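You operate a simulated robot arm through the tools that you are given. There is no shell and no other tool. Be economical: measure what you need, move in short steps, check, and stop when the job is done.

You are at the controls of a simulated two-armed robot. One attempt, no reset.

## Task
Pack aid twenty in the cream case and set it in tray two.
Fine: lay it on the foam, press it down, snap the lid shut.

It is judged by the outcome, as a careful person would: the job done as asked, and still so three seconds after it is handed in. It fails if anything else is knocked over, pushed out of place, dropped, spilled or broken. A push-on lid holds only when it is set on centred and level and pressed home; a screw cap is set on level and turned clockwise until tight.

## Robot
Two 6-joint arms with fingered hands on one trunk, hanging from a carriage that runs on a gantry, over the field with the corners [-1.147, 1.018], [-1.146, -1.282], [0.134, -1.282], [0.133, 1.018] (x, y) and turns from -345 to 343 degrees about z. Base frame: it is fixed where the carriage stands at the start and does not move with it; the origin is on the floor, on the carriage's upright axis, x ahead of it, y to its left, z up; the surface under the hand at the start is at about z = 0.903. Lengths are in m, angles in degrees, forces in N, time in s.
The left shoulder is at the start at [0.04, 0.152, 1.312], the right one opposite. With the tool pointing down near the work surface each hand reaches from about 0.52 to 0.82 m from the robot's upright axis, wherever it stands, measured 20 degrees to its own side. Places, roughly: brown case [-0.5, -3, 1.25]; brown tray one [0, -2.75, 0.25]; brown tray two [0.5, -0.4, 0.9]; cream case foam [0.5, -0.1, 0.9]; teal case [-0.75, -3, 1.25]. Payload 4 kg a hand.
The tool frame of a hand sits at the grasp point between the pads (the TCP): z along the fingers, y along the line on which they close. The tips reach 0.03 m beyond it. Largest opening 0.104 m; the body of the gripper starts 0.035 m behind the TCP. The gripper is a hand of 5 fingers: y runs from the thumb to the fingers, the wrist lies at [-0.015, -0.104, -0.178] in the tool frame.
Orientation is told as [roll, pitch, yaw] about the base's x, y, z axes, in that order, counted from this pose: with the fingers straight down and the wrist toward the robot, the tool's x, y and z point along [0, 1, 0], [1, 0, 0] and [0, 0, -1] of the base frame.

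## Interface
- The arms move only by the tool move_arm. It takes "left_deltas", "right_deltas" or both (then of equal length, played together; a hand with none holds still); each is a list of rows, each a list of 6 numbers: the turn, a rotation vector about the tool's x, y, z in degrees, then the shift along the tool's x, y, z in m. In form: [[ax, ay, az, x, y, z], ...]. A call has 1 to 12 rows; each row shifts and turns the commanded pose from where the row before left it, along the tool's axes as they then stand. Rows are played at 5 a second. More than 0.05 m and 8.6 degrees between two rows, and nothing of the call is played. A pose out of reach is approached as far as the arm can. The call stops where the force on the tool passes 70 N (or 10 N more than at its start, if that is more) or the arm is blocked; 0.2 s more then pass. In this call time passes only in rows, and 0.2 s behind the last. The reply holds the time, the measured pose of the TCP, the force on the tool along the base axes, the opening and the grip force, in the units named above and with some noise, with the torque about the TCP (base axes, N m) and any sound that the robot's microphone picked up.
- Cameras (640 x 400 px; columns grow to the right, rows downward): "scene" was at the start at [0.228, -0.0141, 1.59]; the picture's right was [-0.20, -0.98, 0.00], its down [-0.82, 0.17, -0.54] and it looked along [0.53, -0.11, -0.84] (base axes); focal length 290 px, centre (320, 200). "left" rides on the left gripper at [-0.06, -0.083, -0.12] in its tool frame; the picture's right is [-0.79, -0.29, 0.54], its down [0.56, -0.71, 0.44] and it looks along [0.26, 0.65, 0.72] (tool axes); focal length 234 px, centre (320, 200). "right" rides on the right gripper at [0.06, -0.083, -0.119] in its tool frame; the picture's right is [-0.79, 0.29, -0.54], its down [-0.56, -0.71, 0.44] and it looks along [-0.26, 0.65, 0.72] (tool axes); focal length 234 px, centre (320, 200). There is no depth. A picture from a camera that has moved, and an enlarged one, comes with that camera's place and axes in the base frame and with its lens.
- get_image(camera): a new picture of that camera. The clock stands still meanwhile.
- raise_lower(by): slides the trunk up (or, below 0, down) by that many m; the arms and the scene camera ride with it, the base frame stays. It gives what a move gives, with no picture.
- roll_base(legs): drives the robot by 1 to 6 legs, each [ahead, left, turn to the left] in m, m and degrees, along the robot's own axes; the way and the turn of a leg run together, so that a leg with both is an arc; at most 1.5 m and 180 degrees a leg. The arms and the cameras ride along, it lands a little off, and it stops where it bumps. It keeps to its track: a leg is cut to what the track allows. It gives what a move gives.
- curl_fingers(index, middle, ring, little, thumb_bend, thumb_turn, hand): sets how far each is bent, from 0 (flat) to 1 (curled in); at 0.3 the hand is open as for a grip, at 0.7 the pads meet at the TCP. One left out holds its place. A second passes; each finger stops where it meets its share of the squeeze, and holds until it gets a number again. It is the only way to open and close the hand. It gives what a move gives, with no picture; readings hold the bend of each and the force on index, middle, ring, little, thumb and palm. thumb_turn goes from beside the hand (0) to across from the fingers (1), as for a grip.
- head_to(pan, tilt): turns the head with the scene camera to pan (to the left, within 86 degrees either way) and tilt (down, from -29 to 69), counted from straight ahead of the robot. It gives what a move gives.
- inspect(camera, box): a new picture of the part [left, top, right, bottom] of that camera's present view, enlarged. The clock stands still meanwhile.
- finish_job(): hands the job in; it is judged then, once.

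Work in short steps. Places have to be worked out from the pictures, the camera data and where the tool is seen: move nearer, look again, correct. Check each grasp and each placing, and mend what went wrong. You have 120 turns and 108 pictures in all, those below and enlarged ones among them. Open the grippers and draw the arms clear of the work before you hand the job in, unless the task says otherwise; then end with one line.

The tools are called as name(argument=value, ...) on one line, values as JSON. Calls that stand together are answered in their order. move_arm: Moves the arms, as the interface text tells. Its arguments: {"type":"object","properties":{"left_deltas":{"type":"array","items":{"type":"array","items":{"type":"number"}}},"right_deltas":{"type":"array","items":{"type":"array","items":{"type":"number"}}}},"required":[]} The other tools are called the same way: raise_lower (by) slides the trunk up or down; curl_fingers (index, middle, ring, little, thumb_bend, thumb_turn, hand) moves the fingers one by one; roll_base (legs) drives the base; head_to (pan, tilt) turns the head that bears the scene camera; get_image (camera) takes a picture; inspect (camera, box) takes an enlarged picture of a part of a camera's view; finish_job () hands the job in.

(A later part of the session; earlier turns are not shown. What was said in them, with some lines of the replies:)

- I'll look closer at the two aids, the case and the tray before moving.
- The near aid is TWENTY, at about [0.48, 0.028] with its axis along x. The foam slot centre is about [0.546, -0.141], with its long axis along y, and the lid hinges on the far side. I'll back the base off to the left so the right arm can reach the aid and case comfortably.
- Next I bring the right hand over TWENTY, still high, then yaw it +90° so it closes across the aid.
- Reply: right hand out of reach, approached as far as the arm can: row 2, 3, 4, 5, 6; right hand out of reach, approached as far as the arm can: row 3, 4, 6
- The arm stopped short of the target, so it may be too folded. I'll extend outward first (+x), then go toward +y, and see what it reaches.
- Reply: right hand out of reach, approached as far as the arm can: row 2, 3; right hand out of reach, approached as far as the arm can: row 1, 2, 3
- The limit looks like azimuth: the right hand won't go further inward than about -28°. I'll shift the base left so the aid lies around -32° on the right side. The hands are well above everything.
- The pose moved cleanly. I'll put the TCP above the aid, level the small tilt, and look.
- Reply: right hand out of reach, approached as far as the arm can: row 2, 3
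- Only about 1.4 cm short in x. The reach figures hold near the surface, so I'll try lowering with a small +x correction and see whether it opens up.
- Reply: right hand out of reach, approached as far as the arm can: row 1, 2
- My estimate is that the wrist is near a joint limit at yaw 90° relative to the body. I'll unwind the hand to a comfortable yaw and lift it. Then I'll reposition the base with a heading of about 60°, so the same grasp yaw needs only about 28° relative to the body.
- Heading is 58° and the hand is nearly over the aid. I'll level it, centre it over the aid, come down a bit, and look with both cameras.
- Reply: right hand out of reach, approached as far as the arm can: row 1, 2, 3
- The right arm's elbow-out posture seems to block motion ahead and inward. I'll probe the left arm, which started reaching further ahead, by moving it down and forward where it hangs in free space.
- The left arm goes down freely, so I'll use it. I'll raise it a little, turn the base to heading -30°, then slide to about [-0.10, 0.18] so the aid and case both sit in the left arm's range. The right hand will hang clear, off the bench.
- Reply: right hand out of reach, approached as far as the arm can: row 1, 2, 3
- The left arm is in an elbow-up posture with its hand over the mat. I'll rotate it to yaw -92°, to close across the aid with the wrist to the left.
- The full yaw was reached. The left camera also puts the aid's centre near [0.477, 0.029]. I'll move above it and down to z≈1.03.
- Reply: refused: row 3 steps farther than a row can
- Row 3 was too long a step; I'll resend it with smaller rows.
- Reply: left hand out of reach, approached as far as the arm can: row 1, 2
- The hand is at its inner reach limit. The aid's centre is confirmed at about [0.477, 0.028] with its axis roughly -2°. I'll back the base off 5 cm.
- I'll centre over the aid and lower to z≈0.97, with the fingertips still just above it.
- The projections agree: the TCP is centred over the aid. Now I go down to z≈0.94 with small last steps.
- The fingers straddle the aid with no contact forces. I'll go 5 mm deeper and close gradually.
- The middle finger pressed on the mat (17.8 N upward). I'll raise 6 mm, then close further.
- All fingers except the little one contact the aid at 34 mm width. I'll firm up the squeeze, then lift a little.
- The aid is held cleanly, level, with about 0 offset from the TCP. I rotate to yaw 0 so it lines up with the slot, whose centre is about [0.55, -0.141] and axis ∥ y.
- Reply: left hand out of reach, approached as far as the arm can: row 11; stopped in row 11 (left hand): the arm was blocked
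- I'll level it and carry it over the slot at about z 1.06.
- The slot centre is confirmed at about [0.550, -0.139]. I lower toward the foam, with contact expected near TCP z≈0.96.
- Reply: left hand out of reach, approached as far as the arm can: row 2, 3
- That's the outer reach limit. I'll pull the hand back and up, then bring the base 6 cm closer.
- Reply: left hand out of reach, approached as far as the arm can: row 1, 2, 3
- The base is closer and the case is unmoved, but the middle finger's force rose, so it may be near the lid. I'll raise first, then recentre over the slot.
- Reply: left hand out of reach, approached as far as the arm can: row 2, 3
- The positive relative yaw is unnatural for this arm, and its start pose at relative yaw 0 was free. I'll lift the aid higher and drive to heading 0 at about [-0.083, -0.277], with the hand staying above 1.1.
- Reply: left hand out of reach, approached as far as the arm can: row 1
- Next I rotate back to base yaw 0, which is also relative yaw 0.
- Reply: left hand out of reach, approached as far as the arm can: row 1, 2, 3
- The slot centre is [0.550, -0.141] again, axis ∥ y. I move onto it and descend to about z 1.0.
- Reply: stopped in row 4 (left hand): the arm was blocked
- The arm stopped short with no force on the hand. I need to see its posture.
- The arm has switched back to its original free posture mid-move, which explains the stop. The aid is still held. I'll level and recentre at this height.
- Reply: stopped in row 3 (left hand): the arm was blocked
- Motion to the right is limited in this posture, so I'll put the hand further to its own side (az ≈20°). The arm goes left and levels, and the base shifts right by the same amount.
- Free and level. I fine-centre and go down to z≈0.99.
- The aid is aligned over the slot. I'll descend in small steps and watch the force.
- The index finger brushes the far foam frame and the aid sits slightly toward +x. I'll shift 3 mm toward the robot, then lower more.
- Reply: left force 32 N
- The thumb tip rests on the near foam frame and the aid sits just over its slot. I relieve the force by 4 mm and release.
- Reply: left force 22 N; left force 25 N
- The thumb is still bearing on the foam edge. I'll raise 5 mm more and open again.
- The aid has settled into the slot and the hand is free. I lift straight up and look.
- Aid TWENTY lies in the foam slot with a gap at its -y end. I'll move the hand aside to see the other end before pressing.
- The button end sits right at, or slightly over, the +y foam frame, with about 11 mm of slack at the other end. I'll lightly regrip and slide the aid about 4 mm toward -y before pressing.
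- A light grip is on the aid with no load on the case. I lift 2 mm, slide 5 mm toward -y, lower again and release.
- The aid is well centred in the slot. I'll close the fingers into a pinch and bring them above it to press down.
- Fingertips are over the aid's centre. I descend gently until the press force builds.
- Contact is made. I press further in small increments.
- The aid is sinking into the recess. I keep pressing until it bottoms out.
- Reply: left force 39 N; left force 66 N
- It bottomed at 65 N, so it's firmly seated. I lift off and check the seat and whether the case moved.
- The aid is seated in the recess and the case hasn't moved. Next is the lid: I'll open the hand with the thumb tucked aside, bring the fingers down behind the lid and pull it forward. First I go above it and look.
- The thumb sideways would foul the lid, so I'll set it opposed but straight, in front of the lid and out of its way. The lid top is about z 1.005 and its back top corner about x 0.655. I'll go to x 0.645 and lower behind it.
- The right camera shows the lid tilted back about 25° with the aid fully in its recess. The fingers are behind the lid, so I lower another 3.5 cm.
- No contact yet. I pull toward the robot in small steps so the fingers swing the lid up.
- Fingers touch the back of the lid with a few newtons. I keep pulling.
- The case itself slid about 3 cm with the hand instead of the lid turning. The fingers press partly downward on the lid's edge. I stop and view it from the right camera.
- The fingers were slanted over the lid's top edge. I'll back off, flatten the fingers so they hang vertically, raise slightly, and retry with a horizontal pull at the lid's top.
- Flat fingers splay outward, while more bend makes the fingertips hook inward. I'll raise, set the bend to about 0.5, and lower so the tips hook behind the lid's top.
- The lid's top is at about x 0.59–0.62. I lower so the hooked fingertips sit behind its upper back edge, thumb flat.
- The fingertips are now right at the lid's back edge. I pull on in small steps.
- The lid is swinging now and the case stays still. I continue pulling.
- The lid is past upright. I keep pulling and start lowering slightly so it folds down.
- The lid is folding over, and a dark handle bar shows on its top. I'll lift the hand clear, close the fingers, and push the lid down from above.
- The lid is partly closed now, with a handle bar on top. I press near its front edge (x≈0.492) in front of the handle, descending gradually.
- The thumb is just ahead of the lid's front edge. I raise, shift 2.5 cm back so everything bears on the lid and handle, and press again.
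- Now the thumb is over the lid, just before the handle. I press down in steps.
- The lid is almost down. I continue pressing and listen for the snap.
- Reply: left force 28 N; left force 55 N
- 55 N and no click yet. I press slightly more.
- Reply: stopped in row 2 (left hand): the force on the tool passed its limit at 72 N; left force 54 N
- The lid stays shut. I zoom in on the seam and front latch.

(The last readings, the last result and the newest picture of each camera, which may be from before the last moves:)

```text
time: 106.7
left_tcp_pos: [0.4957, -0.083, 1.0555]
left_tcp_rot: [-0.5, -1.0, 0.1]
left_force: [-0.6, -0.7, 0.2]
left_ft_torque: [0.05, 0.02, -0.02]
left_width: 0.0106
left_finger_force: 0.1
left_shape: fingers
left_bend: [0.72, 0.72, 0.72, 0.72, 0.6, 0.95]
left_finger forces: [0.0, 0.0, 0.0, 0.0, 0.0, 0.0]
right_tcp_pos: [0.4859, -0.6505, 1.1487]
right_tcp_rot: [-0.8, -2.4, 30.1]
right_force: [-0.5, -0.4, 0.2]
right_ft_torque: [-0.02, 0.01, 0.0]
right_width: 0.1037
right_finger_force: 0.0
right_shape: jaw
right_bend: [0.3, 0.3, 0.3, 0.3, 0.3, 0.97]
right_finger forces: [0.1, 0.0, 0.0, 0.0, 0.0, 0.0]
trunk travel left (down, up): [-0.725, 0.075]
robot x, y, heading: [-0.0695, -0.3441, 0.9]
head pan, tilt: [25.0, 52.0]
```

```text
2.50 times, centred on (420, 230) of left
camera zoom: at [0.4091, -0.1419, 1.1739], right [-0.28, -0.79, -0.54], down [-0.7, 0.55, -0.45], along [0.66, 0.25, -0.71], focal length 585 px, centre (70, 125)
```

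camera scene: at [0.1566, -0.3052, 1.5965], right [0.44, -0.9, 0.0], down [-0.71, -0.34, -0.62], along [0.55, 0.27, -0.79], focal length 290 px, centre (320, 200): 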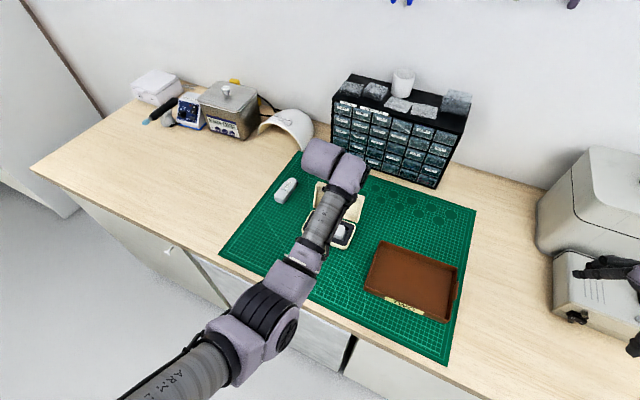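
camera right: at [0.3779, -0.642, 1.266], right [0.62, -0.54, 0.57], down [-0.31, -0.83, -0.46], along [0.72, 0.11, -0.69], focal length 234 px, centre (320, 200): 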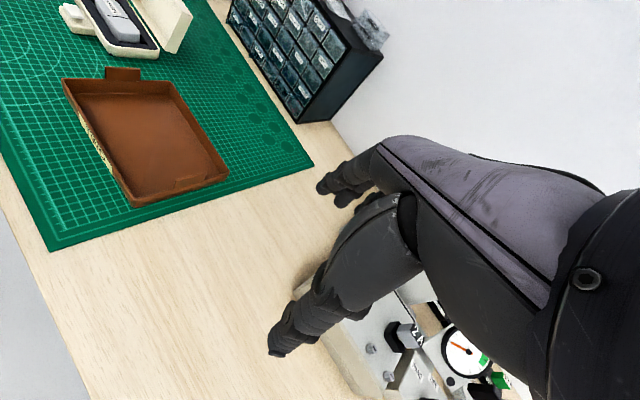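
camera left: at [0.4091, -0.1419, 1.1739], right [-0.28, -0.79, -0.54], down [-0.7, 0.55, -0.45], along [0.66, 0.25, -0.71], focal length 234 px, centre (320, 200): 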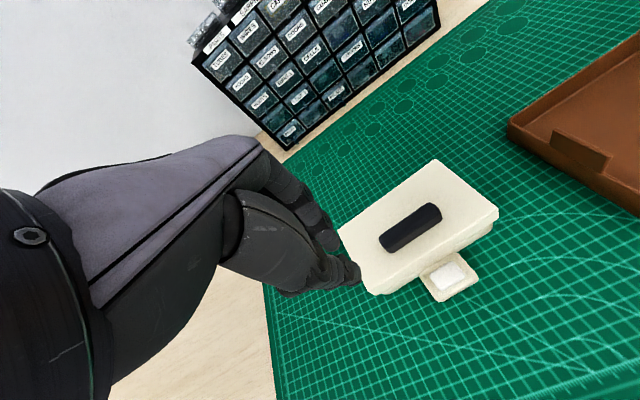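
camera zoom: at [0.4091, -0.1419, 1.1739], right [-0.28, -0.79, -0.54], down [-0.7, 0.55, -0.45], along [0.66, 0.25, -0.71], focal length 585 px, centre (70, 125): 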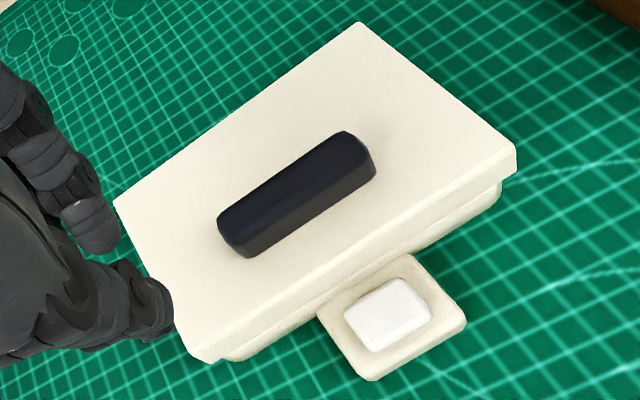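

The lid looks closed flush, but I heard no click. I'll press once more with the four fingertips right along the front edge for more leverage on the catch.

curl_fingers(hand="left", index=0.66, middle=0.66, ring=0.66, little=0.66, thumb_bend=0.1, thumb_turn=0)

move_arm(left_deltas=[[1.0, -0.5, 0, -0.03, -0.006, 0], [0, 0, 0, -0.027, -0.006, 0], [0, 0, 0, 0, 0, 0.02], [0, 0, 0, 0, 0, 0.015]])

get_image(camera="left")

```text
time: 107.7
left_tcp_pos: [0.4948, -0.0827, 1.0541]
left_tcp_rot: [-0.4, -1.0, 0.3]
left_force: [-0.5, -0.9, -0.5]
left_ft_torque: [-0.03, 0.05, 0.0]
left_width: 0.133
left_finger_force: 0.1
left_shape: fingers
left_bend: [0.66, 0.66, 0.66, 0.66, 0.1, 0.0]
left_finger forces: [0.0, 0.0, 0.0, 0.1, 0.1, 0.0]
right_tcp_pos: [0.4854, -0.6496, 1.1493]
right_tcp_rot: [-0.8, -2.4, 30.1]
right_force: [-0.1, 0.0, -0.4]
right_ft_torque: [0.01, 0.02, 0.0]
right_width: 0.1039
right_finger_force: 0.2
right_shape: jaw
right_bend: [0.3, 0.3, 0.3, 0.3, 0.3, 0.97]
right_finger forces: [0.0, 0.0, 0.1, 0.0, 0.0, 0.0]
trunk travel left (down, up): [-0.725, 0.075]
robot x, y, heading: [-0.0714, -0.3433, 1.0]
head pan, tilt: [25.0, 52.0]
```

```text
time: 108.7
left_tcp_pos: [0.4814, -0.1386, 1.0229]
left_tcp_rot: [-0.9, -0.2, 0.1]
left_force: [-0.1, -0.4, 0.6]
left_ft_torque: [-0.03, 0.01, -0.02]
left_width: 0.1332
left_finger_force: 0.0
left_shape: fingers
left_bend: [0.66, 0.66, 0.66, 0.66, 0.1, 0.0]
left_finger forces: [0.0, 0.0, 0.1, 0.0, 0.0, 0.1]
right_tcp_pos: [0.4851, -0.6496, 1.1492]
right_tcp_rot: [-0.8, -2.3, 30.2]
right_force: [-0.2, -0.2, 0.1]
right_ft_torque: [0.04, -0.04, -0.01]
right_width: 0.1035
right_finger_force: 0.0
right_shape: jaw
right_bend: [0.3, 0.3, 0.3, 0.3, 0.3, 0.97]
right_finger forces: [0.0, 0.0, 0.0, 0.1, 0.0, 0.1]
trunk travel left (down, up): [-0.725, 0.075]
robot x, y, heading: [-0.0684, -0.3416, 0.7]
head pan, tilt: [25.0, 52.0]
```

```text
18 pictures are left
camera left: at [0.3975, -0.1971, 1.1425], right [-0.28, -0.8, -0.53], down [-0.71, 0.55, -0.45], along [0.65, 0.25, -0.72], focal length 234 px, centre (320, 200)
```

left: 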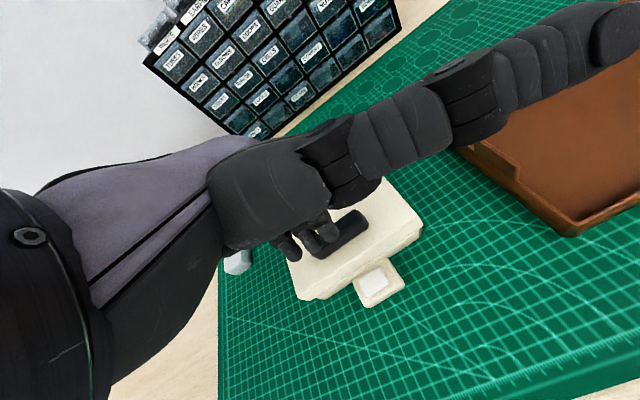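

move_arm(left_deltas=[[0, 0, 0, 0, 0, 0.012], [0, 0, 0, 0, 0, 0.008], [0, 0, 0, 0, 0, 0.006], [0, 0, 0, 0, 0, 0.004]])

```text
time: 109.7
left_tcp_pos: [0.4882, -0.137, 0.9986]
left_tcp_rot: [-0.5, -1.1, 0.3]
left_force: [-2.0, -2.2, 9.4]
left_ft_torque: [0.06, -0.08, 0.0]
left_width: 0.1321
left_finger_force: 5.0
left_shape: fingers
left_bend: [0.68, 0.67, 0.66, 0.66, 0.1, 0.0]
left_finger forces: [2.4, 7.1, 0.6, 0.0, 0.0, 0.0]
right_tcp_pos: [0.4848, -0.6491, 1.1488]
right_tcp_rot: [-0.8, -2.5, 30.1]
right_force: [1.0, -0.4, 0.2]
right_ft_torque: [0.0, 0.01, 0.02]
right_width: 0.1038
right_finger_force: 0.2
right_shape: jaw
right_bend: [0.3, 0.3, 0.3, 0.3, 0.3, 0.97]
right_finger forces: [0.0, 0.1, 0.0, 0.0, 0.0, 0.0]
trunk travel left (down, up): [-0.725, 0.075]
robot x, y, heading: [-0.0701, -0.3415, 0.7]
head pan, tilt: [25.0, 52.0]
```

move_arm(left_deltas=[[0, 0, 0, 0, 0, 0.004], [0, 0, 0, 0, 0, 0.004], [0, 0, 0, 0, 0, 0.004]])

move_arm(left_deltas=[[0, 0, 0, 0, 0, 0.004], [0, 0, 0, 0, 0, 0.003]])

```text
time: 110.5
left_tcp_pos: [0.4927, -0.1361, 0.9945]
left_tcp_rot: [-0.3, -1.7, 0.4]
left_force: [-4.6, -5.5, 40.8]
left_ft_torque: [0.49, -0.18, -0.06]
left_width: 0.1283
left_finger_force: 20.3
left_shape: fingers
left_bend: [0.71, 0.73, 0.72, 0.66, 0.1, 0.0]
left_finger forces: [11.5, 13.8, 14.4, 0.1, 0.0, 0.1]
right_tcp_pos: [0.4883, -0.6503, 1.1512]
right_tcp_rot: [-0.9, -2.7, 30.0]
right_force: [-0.1, -0.2, -0.2]
right_ft_torque: [-0.02, -0.01, 0.03]
right_width: 0.1038
right_finger_force: 0.1
right_shape: jaw
right_bend: [0.3, 0.3, 0.3, 0.3, 0.3, 0.97]
right_finger forces: [0.1, 0.0, 0.0, 0.1, 0.1, 0.0]
trunk travel left (down, up): [-0.725, 0.075]
robot x, y, heading: [-0.0746, -0.3401, 0.8]
head pan, tilt: [25.0, 52.0]
```

```text
time: 111.1
left_tcp_pos: [0.4918, -0.1349, 0.9857]
left_tcp_rot: [-0.4, -1.7, 0.4]
left_force: [-11.1, -0.3, 49.4]
left_ft_torque: [0.65, -0.78, 0.07]
left_width: 0.1269
left_finger_force: 29.5
left_shape: fingers
left_bend: [0.71, 0.79, 0.74, 0.66, 0.1, 0.0]
left_finger forces: [12.0, 32.3, 15.2, 0.1, 0.1, 0.0]
right_tcp_pos: [0.4874, -0.6494, 1.1513]
right_tcp_rot: [-0.9, -2.5, 30.2]
right_force: [0.1, -0.2, -0.4]
right_ft_torque: [0.01, -0.01, -0.03]
right_width: 0.1038
right_finger_force: 0.0
right_shape: jaw
right_bend: [0.3, 0.3, 0.3, 0.3, 0.3, 0.97]
right_finger forces: [0.0, 0.0, 0.0, 0.0, 0.1, 0.1]
trunk travel left (down, up): [-0.725, 0.075]
robot x, y, heading: [-0.0721, -0.3383, 0.6]
head pan, tilt: [25.0, 52.0]
```

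move_arm(left_deltas=[[0, 0, 0, 0, 0, 0.004], [0, 0, 0, 0, 0, 0.003]])

get_image(camera="left")

```text
time: 111.7
left_tcp_pos: [0.4926, -0.1331, 0.9826]
left_tcp_rot: [-0.4, -2.1, 0.5]
left_force: [-10.1, 4.7, 55.3]
left_ft_torque: [0.77, -0.56, 0.11]
left_width: 0.124
left_finger_force: 31.4
left_shape: fingers
left_bend: [0.71, 0.84, 0.77, 0.66, 0.1, 0.0]
left_finger forces: [15.2, 27.8, 19.5, 0.1, 0.2, 0.0]
right_tcp_pos: [0.4888, -0.6497, 1.1497]
right_tcp_rot: [-0.7, -2.6, 30.2]
right_force: [0.4, 0.7, 0.5]
right_ft_torque: [0.01, 0.04, -0.02]
right_width: 0.104
right_finger_force: 0.1
right_shape: jaw
right_bend: [0.3, 0.3, 0.3, 0.3, 0.3, 0.97]
right_finger forces: [0.0, 0.0, 0.1, 0.1, 0.1, 0.0]
trunk travel left (down, up): [-0.725, 0.075]
robot x, y, heading: [-0.0705, -0.339, 0.8]
head pan, tilt: [25.0, 52.0]
```

```text
17 pictures are left
camera left: at [0.4061, -0.1932, 1.0994], right [-0.26, -0.79, -0.55], down [-0.69, 0.55, -0.46], along [0.67, 0.26, -0.7], focal length 234 px, centre (320, 200)
```

left: 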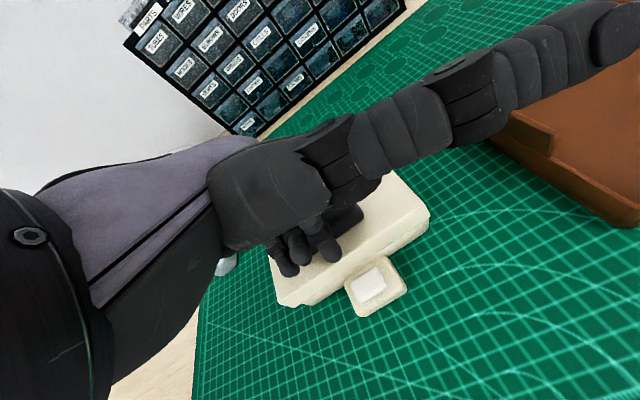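

The lid is firmly pressed at its front edge. Now I test the latch by gripping the handle (centre about [0.512, -0.14]). I raise, level, and set the hand around it.

move_arm(left_deltas=[[0, 0, 0, 0, 0, -0.03], [2.0, -0.4, 0.5, 0, 0.005, -0.03]])

curl_fingers(hand="left", index=0.5, middle=0.5, ring=0.5, little=0.5, thumb_bend=0.45, thumb_turn=1)

get_image(camera="left")

```text
time: 112.3
left_tcp_pos: [0.4887, -0.1413, 1.022]
left_tcp_rot: [-1.5, 2.1, -0.5]
left_force: [-0.5, -0.2, -1.0]
left_ft_torque: [-0.01, -0.02, -0.01]
left_width: 0.1333
left_finger_force: 0.0
left_shape: fingers
left_bend: [0.66, 0.66, 0.66, 0.66, 0.1, 0.0]
left_finger forces: [0.0, 0.1, 0.0, 0.0, 0.0, 0.0]
right_tcp_pos: [0.4866, -0.6505, 1.148]
right_tcp_rot: [-0.8, -2.4, 30.1]
right_force: [-0.8, -0.3, 0.0]
right_ft_torque: [0.0, -0.01, -0.01]
right_width: 0.1039
right_finger_force: 0.1
right_shape: jaw
right_bend: [0.3, 0.3, 0.3, 0.3, 0.3, 0.97]
right_finger forces: [0.0, 0.0, 0.1, 0.0, 0.0, 0.0]
trunk travel left (down, up): [-0.725, 0.075]
robot x, y, heading: [-0.0722, -0.3421, 1.0]
head pan, tilt: [25.0, 52.0]
```

```text
time: 113.3
left_tcp_pos: [0.4897, -0.1393, 1.0238]
left_tcp_rot: [-1.3, 1.9, -0.4]
left_force: [-0.4, 0.0, -0.3]
left_ft_torque: [0.01, -0.02, -0.01]
left_width: 0.0585
left_finger_force: 0.0
left_shape: fingers
left_bend: [0.5, 0.5, 0.5, 0.5, 0.45, 0.99]
left_finger forces: [0.0, 0.1, 0.0, 0.0, 0.0, 0.0]
right_tcp_pos: [0.4857, -0.6518, 1.1488]
right_tcp_rot: [-0.8, -2.4, 30.2]
right_force: [0.4, 0.0, 0.7]
right_ft_torque: [0.01, 0.03, 0.02]
right_width: 0.1039
right_finger_force: 0.1
right_shape: jaw
right_bend: [0.3, 0.3, 0.3, 0.3, 0.3, 0.97]
right_finger forces: [0.1, 0.0, 0.1, 0.0, 0.0, 0.1]
trunk travel left (down, up): [-0.725, 0.075]
robot x, y, heading: [-0.0715, -0.3423, 1.1]
head pan, tilt: [25.0, 52.0]
```

```text
16 pictures are left
camera left: at [0.4092, -0.1968, 1.1488], right [-0.31, -0.8, -0.52], down [-0.72, 0.55, -0.42], along [0.62, 0.24, -0.74], focal length 234 px, centre (320, 200)
```

left: 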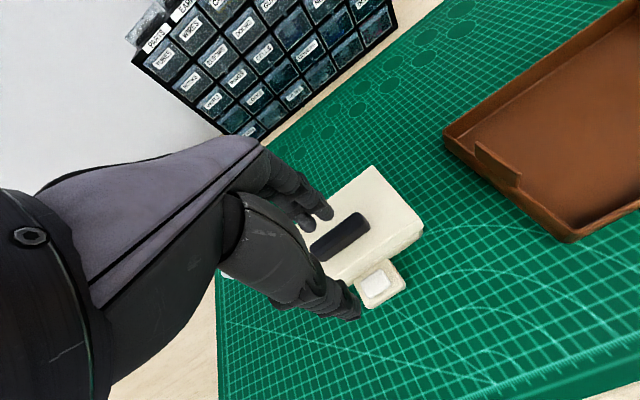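

Handle centre is refined to about [0.508, -0.144]. I level and lower around it.

move_arm(left_deltas=[[-1.9, 1.3, -0.4, -0.004, 0.018, 0], [0, 0, 0, 0, 0, 0.015], [0, 0, 0, 0, 0, 0.013]])

get_image(camera="left")

```text
time: 114.1
left_tcp_pos: [0.5071, -0.143, 0.9943]
left_tcp_rot: [0.0, 0.0, 0.0]
left_force: [0.9, 0.1, 0.9]
left_ft_torque: [-0.01, 0.02, 0.03]
left_width: 0.0588
left_finger_force: 0.0
left_shape: fingers
left_bend: [0.5, 0.5, 0.5, 0.5, 0.45, 0.99]
left_finger forces: [0.0, 0.0, 0.0, 0.0, 0.0, 0.1]
right_tcp_pos: [0.4854, -0.6504, 1.1481]
right_tcp_rot: [-0.8, -2.5, 30.1]
right_force: [-0.2, -0.4, -0.4]
right_ft_torque: [-0.02, 0.01, 0.0]
right_width: 0.104
right_finger_force: 0.1
right_shape: jaw
right_bend: [0.3, 0.3, 0.3, 0.3, 0.3, 0.97]
right_finger forces: [0.0, 0.1, 0.0, 0.1, 0.0, 0.0]
trunk travel left (down, up): [-0.725, 0.075]
robot x, y, heading: [-0.0693, -0.3416, 0.6]
head pan, tilt: [25.0, 52.0]
```

```text
15 pictures are left
camera left: at [0.4223, -0.2037, 1.116], right [-0.29, -0.79, -0.54], down [-0.71, 0.56, -0.44], along [0.65, 0.26, -0.72], focal length 234 px, centre (320, 200)
```

left: 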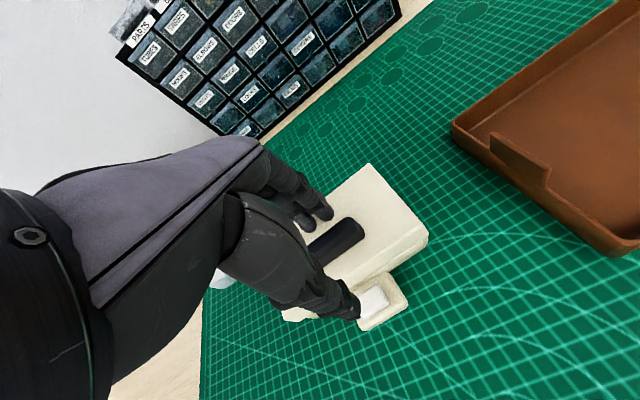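

The handle lies between the thumb and fingers. I lower 4 mm more and close on it.

move_arm(left_deltas=[[0, 0, 0, 0, 0, 0.004]])

curl_fingers(hand="left", index=0.62, middle=0.62, ring=0.62, little=0.62, thumb_bend=0.6)

curl_fingers(hand="left", index=0.75, middle=0.75, ring=0.75, little=0.66, thumb_bend=0.75)

inspect(camera="left", box=[240, 140, 460, 340])

```text
time: 114.5
left_tcp_pos: [0.5053, -0.1436, 0.9915]
left_tcp_rot: [0.0, 0.0, 0.0]
left_force: [0.4, 0.9, -0.5]
left_ft_torque: [0.01, -0.01, -0.01]
left_width: 0.0589
left_finger_force: 0.1
left_shape: fingers
left_bend: [0.5, 0.5, 0.5, 0.5, 0.45, 0.99]
left_finger forces: [0.0, 0.0, 0.0, 0.1, 0.0, 0.0]
right_tcp_pos: [0.4851, -0.6494, 1.1501]
right_tcp_rot: [-0.9, -2.5, 30.2]
right_force: [-0.2, 0.3, -0.2]
right_ft_torque: [0.01, -0.02, 0.02]
right_width: 0.104
right_finger_force: 0.1
right_shape: jaw
right_bend: [0.3, 0.3, 0.3, 0.3, 0.3, 0.97]
right_finger forces: [0.1, 0.0, 0.0, 0.1, 0.0, 0.1]
trunk travel left (down, up): [-0.725, 0.075]
robot x, y, heading: [-0.0735, -0.341, 1.0]
head pan, tilt: [25.0, 52.0]
```

```text
time: 115.5
left_tcp_pos: [0.5062, -0.1444, 0.9915]
left_tcp_rot: [0.0, 0.1, 0.0]
left_force: [1.0, -0.1, -0.3]
left_ft_torque: [0.02, 0.0, 0.0]
left_width: 0.0252
left_finger_force: 0.5
left_shape: fingers
left_bend: [0.61, 0.62, 0.62, 0.62, 0.6, 1.0]
left_finger forces: [0.7, 0.4, 0.1, 0.0, 0.1, 0.1]
right_tcp_pos: [0.4861, -0.6501, 1.15]
right_tcp_rot: [-0.7, -2.4, 30.3]
right_force: [-0.2, -0.6, 1.5]
right_ft_torque: [0.02, 0.02, -0.01]
right_width: 0.104
right_finger_force: 0.0
right_shape: jaw
right_bend: [0.3, 0.3, 0.3, 0.3, 0.3, 0.97]
right_finger forces: [0.1, 0.0, 0.1, 0.0, 0.0, 0.0]
trunk travel left (down, up): [-0.725, 0.075]
robot x, y, heading: [-0.0683, -0.3449, 0.8]
head pan, tilt: [25.0, 52.0]
```

```text
time: 116.5
left_tcp_pos: [0.506, -0.1435, 0.9918]
left_tcp_rot: [-0.1, 0.0, 0.0]
left_force: [0.3, 0.9, -0.4]
left_ft_torque: [-0.01, 0.14, -0.03]
left_width: 0.0126
left_finger_force: 15.4
left_shape: fingers
left_bend: [0.72, 0.73, 0.74, 0.66, 0.65, 1.0]
left_finger forces: [6.4, 4.7, 3.3, 0.1, 15.0, 0.0]
right_tcp_pos: [0.4853, -0.6499, 1.149]
right_tcp_rot: [-0.9, -2.5, 30.2]
right_force: [-0.3, 0.3, 0.3]
right_ft_torque: [0.01, 0.02, 0.0]
right_width: 0.1041
right_finger_force: 0.1
right_shape: jaw
right_bend: [0.3, 0.3, 0.3, 0.3, 0.3, 0.97]
right_finger forces: [0.0, 0.0, 0.0, 0.0, 0.0, 0.0]
trunk travel left (down, up): [-0.725, 0.075]
robot x, y, heading: [-0.0696, -0.3388, 0.9]
head pan, tilt: [25.0, 52.0]
```

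```text
2.00 times, centred on (350, 240) of left
camera zoom: at [0.4224, -0.2041, 1.1113], right [-0.29, -0.79, -0.54], down [-0.71, 0.56, -0.44], along [0.65, 0.26, -0.72], focal length 468 px, centre (260, 120)
```

zoom: 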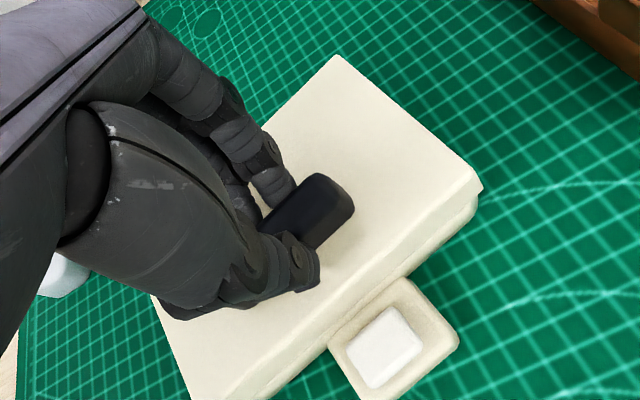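

The handle is gripped at 15 N. I test-lift by 1 cm to see whether the lid holds and what weight shows.

curl_fingers(hand="left", index=0.8, middle=0.81, ring=0.81, thumb_bend=0.82)

move_arm(left_deltas=[[0, 0, 0, 0, 0, -0.005], [0, 0, 0, 0, 0, -0.006]])

inspect(camera="left", box=[240, 140, 460, 340])

```text
time: 117.5
left_tcp_pos: [0.506, -0.1433, 0.9912]
left_tcp_rot: [0.0, -0.1, 0.0]
left_force: [0.7, 0.1, 0.6]
left_ft_torque: [0.04, 0.03, 0.02]
left_width: 0.0122
left_finger_force: 20.0
left_shape: fingers
left_bend: [0.73, 0.75, 0.81, 0.66, 0.64, 1.0]
left_finger forces: [9.2, 10.5, 0.0, 0.0, 19.8, 0.0]
right_tcp_pos: [0.4853, -0.6499, 1.1496]
right_tcp_rot: [-0.8, -2.4, 30.2]
right_force: [-0.2, -0.3, 0.9]
right_ft_torque: [0.01, 0.01, -0.02]
right_width: 0.1041
right_finger_force: 0.2
right_shape: jaw
right_bend: [0.3, 0.3, 0.3, 0.3, 0.3, 0.97]
right_finger forces: [0.0, 0.0, 0.1, 0.0, 0.0, 0.0]
trunk travel left (down, up): [-0.725, 0.075]
robot x, y, heading: [-0.071, -0.3366, 0.8]
head pan, tilt: [25.0, 52.0]
```

```text
time: 118.1
left_tcp_pos: [0.5059, -0.1433, 1.0029]
left_tcp_rot: [0.0, 0.0, 0.0]
left_force: [0.6, 1.2, -4.3]
left_ft_torque: [0.01, 0.03, -0.04]
left_width: 0.0122
left_finger_force: 19.7
left_shape: fingers
left_bend: [0.73, 0.75, 0.81, 0.66, 0.64, 1.0]
left_finger forces: [9.3, 9.9, 0.0, 0.0, 19.6, 0.0]
right_tcp_pos: [0.4858, -0.6506, 1.1491]
right_tcp_rot: [-0.8, -2.4, 30.2]
right_force: [-0.2, -0.3, -1.2]
right_ft_torque: [0.04, -0.04, 0.01]
right_width: 0.1038
right_finger_force: 0.2
right_shape: jaw
right_bend: [0.3, 0.3, 0.3, 0.3, 0.3, 0.97]
right_finger forces: [0.0, 0.1, 0.0, 0.1, 0.0, 0.0]
trunk travel left (down, up): [-0.725, 0.075]
robot x, y, heading: [-0.0693, -0.3387, 0.8]
head pan, tilt: [25.0, 52.0]
```

```text
2.00 times, centred on (350, 240) of left
camera zoom: at [0.4217, -0.2044, 1.1229], right [-0.29, -0.79, -0.54], down [-0.71, 0.56, -0.44], along [0.65, 0.26, -0.72], focal length 468 px, centre (260, 120)
```

zoom: 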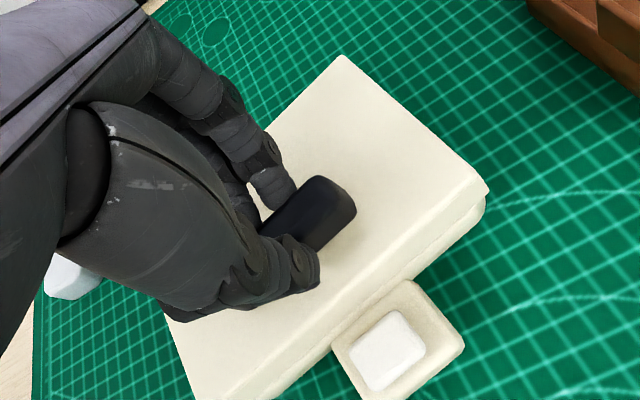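

The whole case lifts at 4.3 N with the lid holding, so it's latched shut. I raise it well clear and at the same time pull the right hand back and up, away from the equipment on the right.

move_arm(left_deltas=[[0, 0, 0, 0, 0, -0.02], [0, 0, 0, 0, 0, -0.025], [0, 0, 0, 0, 0, -0.025], [0, 0, 0, 0, 0, -0.02]], right_deltas=[[0, 0, 0, 0, -0.028, -0.015], [0, 0, 0, 0, -0.028, -0.015], [0, 0, 0, 0, -0.028, -0.015], [0, 0, 0, 0, -0.028, -0.015]])

head_to(pan=-10, tilt=50)

get_image(camera="scene")

```text
time: 119.1
left_tcp_pos: [0.5035, -0.1443, 1.0948]
left_tcp_rot: [0.0, 0.1, 0.1]
left_force: [0.4, 0.8, -4.0]
left_ft_torque: [-0.01, -0.01, -0.01]
left_width: 0.0118
left_finger_force: 19.8
left_shape: fingers
left_bend: [0.73, 0.75, 0.81, 0.66, 0.64, 1.0]
left_finger forces: [9.1, 10.4, 0.0, 0.0, 19.8, 0.0]
right_tcp_pos: [0.3865, -0.7037, 1.2054]
right_tcp_rot: [-0.9, -2.5, 30.3]
right_force: [0.2, 0.2, 0.6]
right_ft_torque: [0.01, -0.02, 0.0]
right_width: 0.1043
right_finger_force: 0.0
right_shape: jaw
right_bend: [0.3, 0.3, 0.3, 0.3, 0.3, 0.97]
right_finger forces: [0.0, 0.0, 0.0, 0.1, 0.1, 0.1]
trunk travel left (down, up): [-0.725, 0.075]
robot x, y, heading: [-0.0733, -0.3399, 0.7]
head pan, tilt: [25.0, 52.0]
```

```text
time: 120.1
left_tcp_pos: [0.5039, -0.1447, 1.0943]
left_tcp_rot: [0.0, 0.0, 0.0]
left_force: [-0.4, 0.2, -3.3]
left_ft_torque: [0.02, 0.07, 0.03]
left_width: 0.0119
left_finger_force: 19.1
left_shape: fingers
left_bend: [0.73, 0.75, 0.81, 0.66, 0.64, 1.0]
left_finger forces: [9.3, 10.1, 0.1, 0.0, 19.6, 0.0]
right_tcp_pos: [0.3876, -0.7042, 1.2044]
right_tcp_rot: [-0.9, -2.4, 30.2]
right_force: [-0.2, -0.3, 0.0]
right_ft_torque: [-0.02, -0.04, 0.0]
right_width: 0.104
right_finger_force: 0.0
right_shape: jaw
right_bend: [0.3, 0.3, 0.3, 0.3, 0.3, 0.97]
right_finger forces: [0.1, 0.0, 0.0, 0.1, 0.1, 0.0]
trunk travel left (down, up): [-0.725, 0.075]
robot x, y, heading: [-0.0706, -0.3424, 0.9]
head pan, tilt: [-10.0, 50.0]
```

```text
12 pictures are left
camera scene: at [0.1649, -0.3501, 1.5991], right [-0.16, -0.99, 0.0], down [-0.76, 0.12, -0.64], along [0.63, -0.1, -0.77], focal length 290 px, centre (320, 200)
```

scene: 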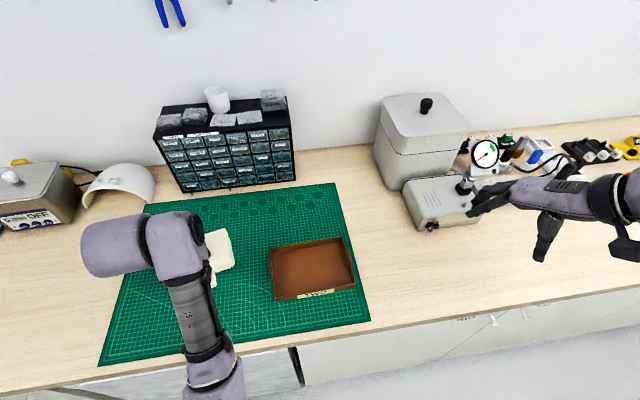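

The case hangs level. The tray centre is recomputed at about [0.506, -0.381]. I shift the base 0.239 m to the right.

roll_base(legs=[[0, -0.239, 0]])

get_image(camera="left")

```text
time: 121.9
left_tcp_pos: [0.5075, -0.3786, 1.0948]
left_tcp_rot: [0.0, 0.0, 0.6]
left_force: [-0.1, 0.8, -4.9]
left_ft_torque: [-0.05, 0.01, -0.03]
left_width: 0.012
left_finger_force: 19.5
left_shape: fingers
left_bend: [0.73, 0.75, 0.81, 0.66, 0.64, 1.0]
left_finger forces: [9.3, 10.1, 0.0, 0.0, 19.6, 0.0]
right_tcp_pos: [0.3949, -0.9402, 1.2036]
right_tcp_rot: [-0.9, -2.3, 30.7]
right_force: [0.3, 0.1, -0.2]
right_ft_torque: [-0.02, 0.04, 0.0]
right_width: 0.1038
right_finger_force: 0.0
right_shape: jaw
right_bend: [0.3, 0.3, 0.3, 0.3, 0.3, 0.97]
right_finger forces: [0.0, 0.0, 0.0, 0.0, 0.0, 0.0]
trunk travel left (down, up): [-0.725, 0.075]
robot x, y, heading: [-0.0671, -0.5858, 1.3]
head pan, tilt: [-10.0, 50.0]
```

```text
11 pictures are left
camera left: at [0.424, -0.4391, 1.2146], right [-0.28, -0.79, -0.54], down [-0.71, 0.55, -0.44], along [0.64, 0.26, -0.72], focal length 234 px, centre (320, 200)
```

left: 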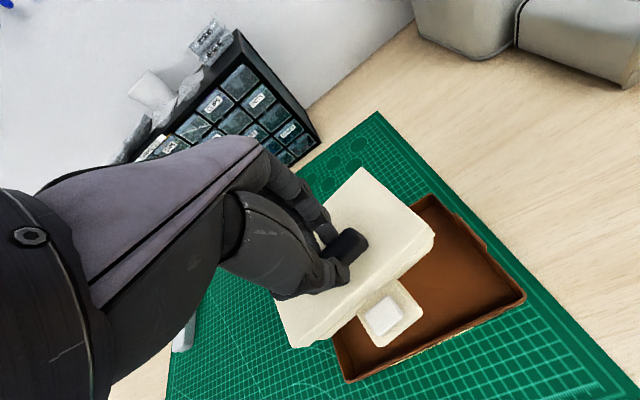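

Over the tray. I trim position and yaw, and lower to about 3.5 cm above the tray floor.

move_arm(left_deltas=[[0, 0, 0.6, -0.0055, -0.001, 0.02], [0, 0, 0, 0, 0, 0.025], [0, 0, 0, 0, 0, 0.017]])

get_image(camera="left")

```text
time: 122.7
left_tcp_pos: [0.5071, -0.3846, 1.0315]
left_tcp_rot: [0.0, 0.2, 0.0]
left_force: [-0.1, 0.0, -5.4]
left_ft_torque: [0.01, 0.02, 0.03]
left_width: 0.0119
left_finger_force: 19.9
left_shape: fingers
left_bend: [0.73, 0.75, 0.81, 0.66, 0.64, 1.0]
left_finger forces: [9.2, 10.1, 0.0, 0.1, 19.7, 0.0]
right_tcp_pos: [0.3952, -0.9383, 1.2042]
right_tcp_rot: [-0.8, -2.5, 30.8]
right_force: [-0.6, 0.4, 0.3]
right_ft_torque: [0.04, 0.0, 0.01]
right_width: 0.1039
right_finger_force: 0.0
right_shape: jaw
right_bend: [0.3, 0.3, 0.3, 0.3, 0.3, 0.97]
right_finger forces: [0.0, 0.0, 0.0, 0.0, 0.1, 0.0]
trunk travel left (down, up): [-0.725, 0.075]
robot x, y, heading: [-0.0633, -0.5782, 1.6]
head pan, tilt: [-10.0, 50.0]
```

```text
10 pictures are left
camera left: at [0.422, -0.4443, 1.1517], right [-0.29, -0.79, -0.54], down [-0.71, 0.56, -0.44], along [0.65, 0.26, -0.72], focal length 234 px, centre (320, 200)
```

left: 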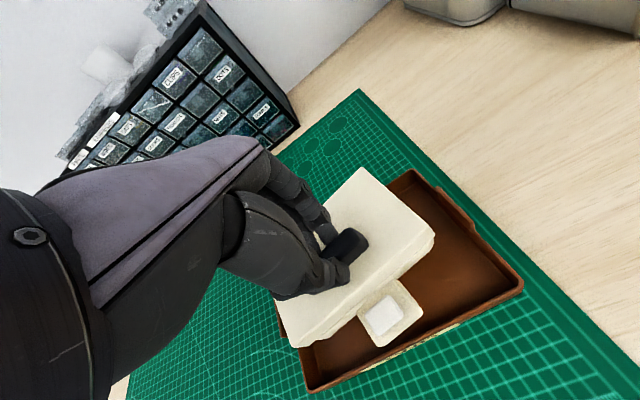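

The tab front is close to the near wall, so I shift 6 mm toward +x for equal clearance, then lower in steps until it touches.

move_arm(left_deltas=[[0, 0, 0, 0, 0.006, 0], [0, 0, 0, 0, 0, 0.012], [0, 0, 0, 0, 0, 0.008], [0, 0, 0, 0, 0, 0.006]])

get_image(camera="left")

```text
time: 123.7
left_tcp_pos: [0.5121, -0.3847, 1.0045]
left_tcp_rot: [0.0, 0.0, -0.1]
left_force: [0.2, 0.5, -4.1]
left_ft_torque: [-0.02, 0.01, 0.01]
left_width: 0.0117
left_finger_force: 19.2
left_shape: fingers
left_bend: [0.73, 0.75, 0.81, 0.66, 0.64, 1.0]
left_finger forces: [9.2, 10.2, 0.0, 0.1, 19.6, 0.0]
right_tcp_pos: [0.395, -0.9398, 1.2037]
right_tcp_rot: [-0.8, -2.4, 30.6]
right_force: [0.3, -0.6, -0.1]
right_ft_torque: [0.04, 0.0, -0.01]
right_width: 0.1039
right_finger_force: 0.1
right_shape: jaw
right_bend: [0.3, 0.3, 0.3, 0.3, 0.3, 0.97]
right_finger forces: [0.1, 0.1, 0.1, 0.0, 0.0, 0.0]
trunk travel left (down, up): [-0.725, 0.075]
robot x, y, heading: [-0.0634, -0.5771, 1.6]
head pan, tilt: [-10.0, 50.0]
```

```text
9 pictures are left
camera left: at [0.4285, -0.4434, 1.1256], right [-0.29, -0.79, -0.54], down [-0.71, 0.56, -0.44], along [0.65, 0.26, -0.72], focal length 234 px, centre (320, 200)
```

left: 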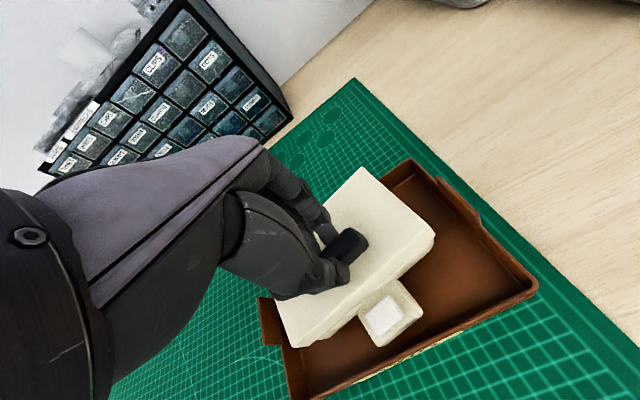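

Well inside the tray with clearance all round. I lower the last centimetre until it rests.

move_arm(left_deltas=[[0, 0, 0, 0, 0, 0.004], [0, 0, 0, 0, 0, 0.003], [0, 0, 0, 0, 0, 0.002]])

```text
time: 124.5
left_tcp_pos: [0.5113, -0.3835, 0.9983]
left_tcp_rot: [0.1, 0.0, 0.0]
left_force: [0.2, 0.2, -3.9]
left_ft_torque: [0.02, -0.03, -0.02]
left_width: 0.0118
left_finger_force: 19.5
left_shape: fingers
left_bend: [0.73, 0.75, 0.81, 0.66, 0.64, 1.0]
left_finger forces: [9.1, 10.3, 0.0, 0.0, 19.7, 0.0]
right_tcp_pos: [0.3946, -0.9404, 1.2058]
right_tcp_rot: [-0.8, -2.4, 30.7]
right_force: [0.1, -0.4, 0.3]
right_ft_torque: [-0.04, -0.03, -0.01]
right_width: 0.104
right_finger_force: 0.1
right_shape: jaw
right_bend: [0.3, 0.3, 0.3, 0.3, 0.3, 0.97]
right_finger forces: [0.1, 0.1, 0.0, 0.0, 0.0, 0.1]
trunk travel left (down, up): [-0.725, 0.075]
robot x, y, heading: [-0.0671, -0.5804, 1.3]
head pan, tilt: [-10.0, 50.0]
```

move_arm(left_deltas=[[0, 0, 0, 0, 0, 0.002], [0, 0, 0, 0, 0, 0.002]])

```text
time: 125.1
left_tcp_pos: [0.5117, -0.3838, 0.994]
left_tcp_rot: [0.0, -0.2, 0.0]
left_force: [1.7, -1.5, -1.6]
left_ft_torque: [0.0, 0.06, 0.0]
left_width: 0.0122
left_finger_force: 20.7
left_shape: fingers
left_bend: [0.73, 0.75, 0.81, 0.66, 0.64, 1.0]
left_finger forces: [9.3, 11.5, 0.0, 0.1, 20.0, 0.0]
right_tcp_pos: [0.3957, -0.9401, 1.2041]
right_tcp_rot: [-0.8, -2.5, 30.7]
right_force: [0.3, -0.3, -0.4]
right_ft_torque: [-0.01, -0.03, 0.03]
right_width: 0.1039
right_finger_force: 0.0
right_shape: jaw
right_bend: [0.3, 0.3, 0.3, 0.3, 0.3, 0.97]
right_finger forces: [0.0, 0.0, 0.0, 0.1, 0.1, 0.1]
trunk travel left (down, up): [-0.725, 0.075]
robot x, y, heading: [-0.0639, -0.5816, 1.5]
head pan, tilt: [-10.0, 50.0]
```

It's touching down, with the weight transferring at z 0.994. One more millimetre, then I'll press lightly, open the fingers, and rise.

move_arm(left_deltas=[[0, 0, 0, 0, 0, 0.001]])

curl_fingers(hand="left", index=0.55, middle=0.55, ring=0.55, little=0.55, thumb_bend=0.5)

move_arm(left_deltas=[[0, 0, 0, 0, 0, -0.01], [0, 0, 0, 0, 0, -0.03], [0, 0, 0, 0, 0, -0.04], [0, 0, 0, 0.02, 0, -0.04]])

get_image(camera="left")

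```text
time: 125.5
left_tcp_pos: [0.513, -0.3844, 0.9923]
left_tcp_rot: [0.0, -0.1, 0.0]
left_force: [1.1, -1.4, 2.6]
left_ft_torque: [0.0, 0.05, -0.01]
left_width: 0.0122
left_finger_force: 21.1
left_shape: fingers
left_bend: [0.73, 0.75, 0.81, 0.66, 0.65, 1.0]
left_finger forces: [9.5, 12.3, 0.0, 0.0, 20.6, 0.0]
right_tcp_pos: [0.3962, -0.9393, 1.204]
right_tcp_rot: [-0.8, -2.5, 30.7]
right_force: [0.3, 0.3, -0.3]
right_ft_torque: [0.03, 0.0, -0.02]
right_width: 0.1041
right_finger_force: 0.0
right_shape: jaw
right_bend: [0.3, 0.3, 0.3, 0.3, 0.3, 0.97]
right_finger forces: [0.0, 0.0, 0.0, 0.0, 0.0, 0.0]
trunk travel left (down, up): [-0.725, 0.075]
robot x, y, heading: [-0.0669, -0.5803, 1.7]
head pan, tilt: [-10.0, 50.0]
```

```text
time: 126.5
left_tcp_pos: [0.5108, -0.384, 0.9919]
left_tcp_rot: [-0.1, 0.0, -0.1]
left_force: [-0.1, -0.1, -0.6]
left_ft_torque: [-0.01, 0.0, 0.02]
left_width: 0.0452
left_finger_force: 0.1
left_shape: fingers
left_bend: [0.55, 0.55, 0.55, 0.55, 0.5, 1.0]
left_finger forces: [0.0, 0.0, 0.0, 0.0, 0.0, 0.0]
right_tcp_pos: [0.3946, -0.9395, 1.2057]
right_tcp_rot: [-0.8, -2.5, 30.6]
right_force: [-0.4, -0.2, 0.5]
right_ft_torque: [0.02, -0.05, -0.01]
right_width: 0.1039
right_finger_force: 0.1
right_shape: jaw
right_bend: [0.3, 0.3, 0.3, 0.3, 0.3, 0.97]
right_finger forces: [0.0, 0.1, 0.0, 0.0, 0.0, 0.1]
trunk travel left (down, up): [-0.725, 0.075]
robot x, y, heading: [-0.0626, -0.579, 1.7]
head pan, tilt: [-10.0, 50.0]
```

```text
time: 127.5
left_tcp_pos: [0.5135, -0.362, 1.1118]
left_tcp_rot: [0.1, 0.0, 0.0]
left_force: [-0.8, -0.1, -0.5]
left_ft_torque: [0.04, -0.03, 0.01]
left_width: 0.045
left_finger_force: 0.0
left_shape: fingers
left_bend: [0.55, 0.55, 0.55, 0.55, 0.5, 1.0]
left_finger forces: [0.1, 0.0, 0.1, 0.0, 0.0, 0.0]
right_tcp_pos: [0.3952, -0.9405, 1.2051]
right_tcp_rot: [-0.8, -2.4, 30.8]
right_force: [0.0, 0.0, -0.4]
right_ft_torque: [0.06, -0.03, -0.04]
right_width: 0.1039
right_finger_force: 0.0
right_shape: jaw
right_bend: [0.3, 0.3, 0.3, 0.3, 0.3, 0.97]
right_finger forces: [0.1, 0.0, 0.1, 0.0, 0.1, 0.0]
trunk travel left (down, up): [-0.725, 0.075]
robot x, y, heading: [-0.0659, -0.5822, 1.8]
head pan, tilt: [-10.0, 50.0]
```

```text
8 pictures are left
camera left: at [0.4303, -0.4224, 1.2326], right [-0.29, -0.79, -0.54], down [-0.71, 0.56, -0.44], along [0.65, 0.26, -0.72], focal length 234 px, centre (320, 200)
```

left: 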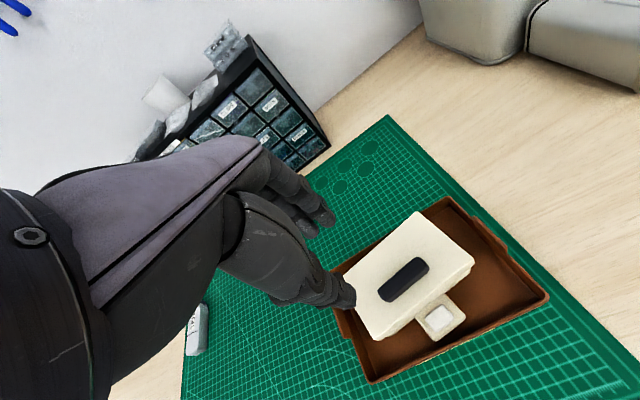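

The case rests in tray two with the lid shut. I open the hand, draw up and away, and make a final check.

curl_fingers(hand="left", index=0.3, middle=0.3, ring=0.3, little=0.3, thumb_bend=0.3)

move_arm(left_deltas=[[0, 0, 0, 0.02, 0, -0.04], [0, 0, 0, 0.02, 0, -0.04]])

roll_base(legs=[[-0.25, 0, 0]])

head_to(pan=14, tilt=44)

get_image(camera="scene")

get_image(camera="left")

```text
time: 128.5
left_tcp_pos: [0.5139, -0.361, 1.1121]
left_tcp_rot: [0.0, 0.1, 0.0]
left_force: [0.3, -0.1, -0.6]
left_ft_torque: [0.04, -0.01, 0.01]
left_width: 0.1029
left_finger_force: 0.1
left_shape: fingers
left_bend: [0.3, 0.3, 0.3, 0.3, 0.3, 0.97]
left_finger forces: [0.0, 0.0, 0.0, 0.0, 0.0, 0.0]
right_tcp_pos: [0.3956, -0.9385, 1.2044]
right_tcp_rot: [-0.8, -2.5, 30.6]
right_force: [-0.3, 0.1, 0.4]
right_ft_torque: [-0.02, 0.0, -0.03]
right_width: 0.1041
right_finger_force: 0.1
right_shape: jaw
right_bend: [0.3, 0.3, 0.3, 0.3, 0.3, 0.97]
right_finger forces: [0.0, 0.1, 0.1, 0.0, 0.0, 0.0]
trunk travel left (down, up): [-0.725, 0.075]
robot x, y, heading: [-0.0665, -0.5796, 1.7]
head pan, tilt: [-10.0, 50.0]
```

```text
time: 129.1
left_tcp_pos: [0.5192, -0.3223, 1.187]
left_tcp_rot: [0.0, 0.0, 0.0]
left_force: [-0.6, -0.6, -0.1]
left_ft_torque: [-0.02, 0.0, -0.04]
left_width: 0.1028
left_finger_force: 0.0
left_shape: fingers
left_bend: [0.3, 0.3, 0.3, 0.3, 0.3, 0.97]
left_finger forces: [0.1, 0.0, 0.0, 0.0, 0.0, 0.1]
left hand out of reach, approached as far as the arm can: row 2
right_tcp_pos: [0.3959, -0.9392, 1.2047]
right_tcp_rot: [-0.9, -2.4, 30.7]
right_force: [0.7, -0.3, 0.1]
right_ft_torque: [0.0, -0.06, -0.01]
right_width: 0.1039
right_finger_force: 0.1
right_shape: jaw
right_bend: [0.3, 0.3, 0.3, 0.3, 0.3, 0.97]
right_finger forces: [0.0, 0.0, 0.0, 0.0, 0.1, 0.0]
trunk travel left (down, up): [-0.725, 0.075]
robot x, y, heading: [-0.0646, -0.5794, 1.5]
head pan, tilt: [-10.0, 50.0]
```

```text
time: 130.9
left_tcp_pos: [0.2638, -0.3269, 1.1874]
left_tcp_rot: [0.1, -0.2, 0.2]
left_force: [0.5, -0.3, 0.5]
left_ft_torque: [-0.03, 0.02, 0.02]
left_width: 0.103
left_finger_force: 0.0
left_shape: fingers
left_bend: [0.3, 0.3, 0.3, 0.3, 0.3, 0.97]
left_finger forces: [0.0, 0.0, 0.1, 0.0, 0.0, 0.0]
right_tcp_pos: [0.1429, -0.9441, 1.2054]
right_tcp_rot: [-0.8, -2.4, 31.1]
right_force: [0.1, 0.0, -0.6]
right_ft_torque: [0.01, 0.02, 0.01]
right_width: 0.1041
right_finger_force: 0.0
right_shape: jaw
right_bend: [0.3, 0.3, 0.3, 0.3, 0.3, 0.97]
right_finger forces: [0.0, 0.0, 0.0, 0.0, 0.1, 0.0]
trunk travel left (down, up): [-0.725, 0.075]
robot x, y, heading: [-0.3192, -0.5865, 1.3]
head pan, tilt: [-10.0, 50.0]
```

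```text
time: 131.8
left_tcp_pos: [0.2627, -0.3263, 1.1867]
left_tcp_rot: [0.1, -0.2, 0.2]
left_force: [0.2, -1.2, -0.7]
left_ft_torque: [-0.01, 0.0, 0.0]
left_width: 0.1026
left_finger_force: 0.2
left_shape: fingers
left_bend: [0.3, 0.3, 0.3, 0.3, 0.3, 0.97]
left_finger forces: [0.1, 0.0, 0.0, 0.0, 0.1, 0.0]
right_tcp_pos: [0.1408, -0.9438, 1.2048]
right_tcp_rot: [-0.7, -2.4, 30.9]
right_force: [-0.6, 0.0, 0.1]
right_ft_torque: [0.02, -0.02, 0.01]
right_width: 0.1038
right_finger_force: 0.1
right_shape: jaw
right_bend: [0.3, 0.3, 0.3, 0.3, 0.3, 0.97]
right_finger forces: [0.1, 0.0, 0.0, 0.0, 0.0, 0.0]
trunk travel left (down, up): [-0.725, 0.075]
robot x, y, heading: [-0.3184, -0.5883, 1.6]
head pan, tilt: [14.0, 44.0]
```

```text
7 pictures are left
camera scene: at [-0.0822, -0.5598, 1.6075], right [0.27, -0.96, 0.0], down [-0.67, -0.19, -0.72], along [0.69, 0.19, -0.69], focal length 290 px, centre (320, 200)
```

scene: 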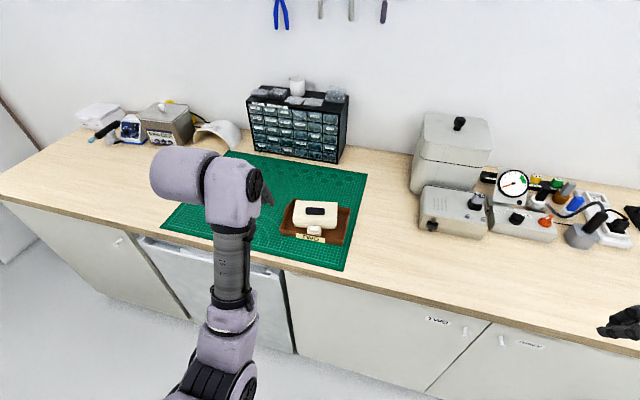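

```text
6 pictures are left
camera left: at [0.1792, -0.3881, 1.3068], right [-0.28, -0.79, -0.54], down [-0.71, 0.56, -0.44], along [0.65, 0.26, -0.72], focal length 234 px, centre (320, 200)
```

left: 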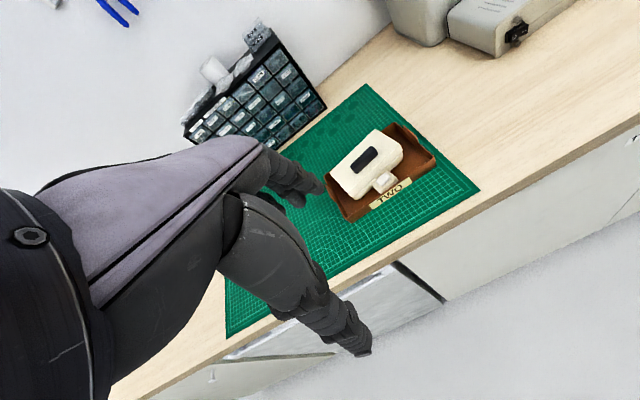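

I check the case in the tray up close.

inspect(camera="scene", box=[270, 180, 370, 260])

inspect(camera="left", box=[310, 110, 450, 230])

```text
5.00 times, centred on (320, 220) of scene
camera zoom: at [-0.0822, -0.5598, 1.6075], right [0.27, -0.96, 0.0], down [-0.67, -0.19, -0.72], along [0.69, 0.19, -0.69], focal length 1448 px, centre (320, 100)
```

zoom: 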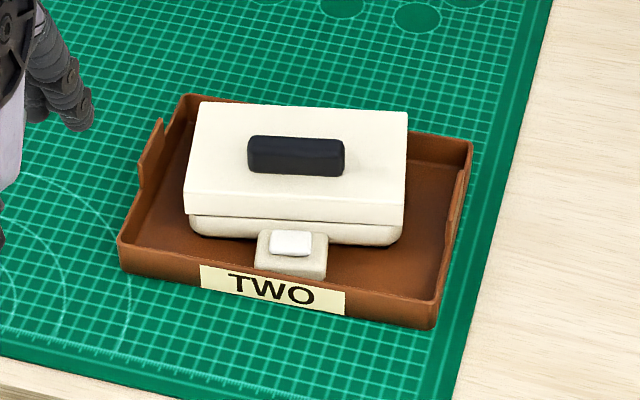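

```text
3.33 times, centred on (380, 170) of left
camera zoom: at [0.1792, -0.3881, 1.3068], right [-0.28, -0.79, -0.54], down [-0.71, 0.56, -0.44], along [0.65, 0.26, -0.72], focal length 781 px, centre (120, 300)
```

zoom: 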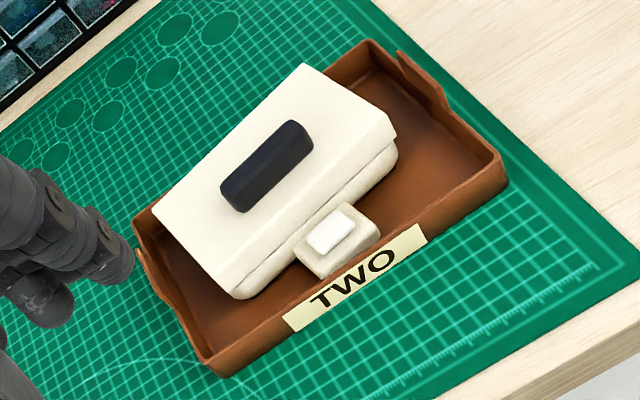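

The case sits flat in tray two with the lid latched, and both hands are open and clear. I hand the job in.

finish_job()

```text
The job is handed in.
```

Aid TWENTY is pressed into the foam of the cream case. The lid is shut and held when I lifted the case by its handle, though I heard no click. The case is sitting flat in tray two. While I was closing the lid, the case slid about 3 cm on the mat; I saw nothing else disturbed.
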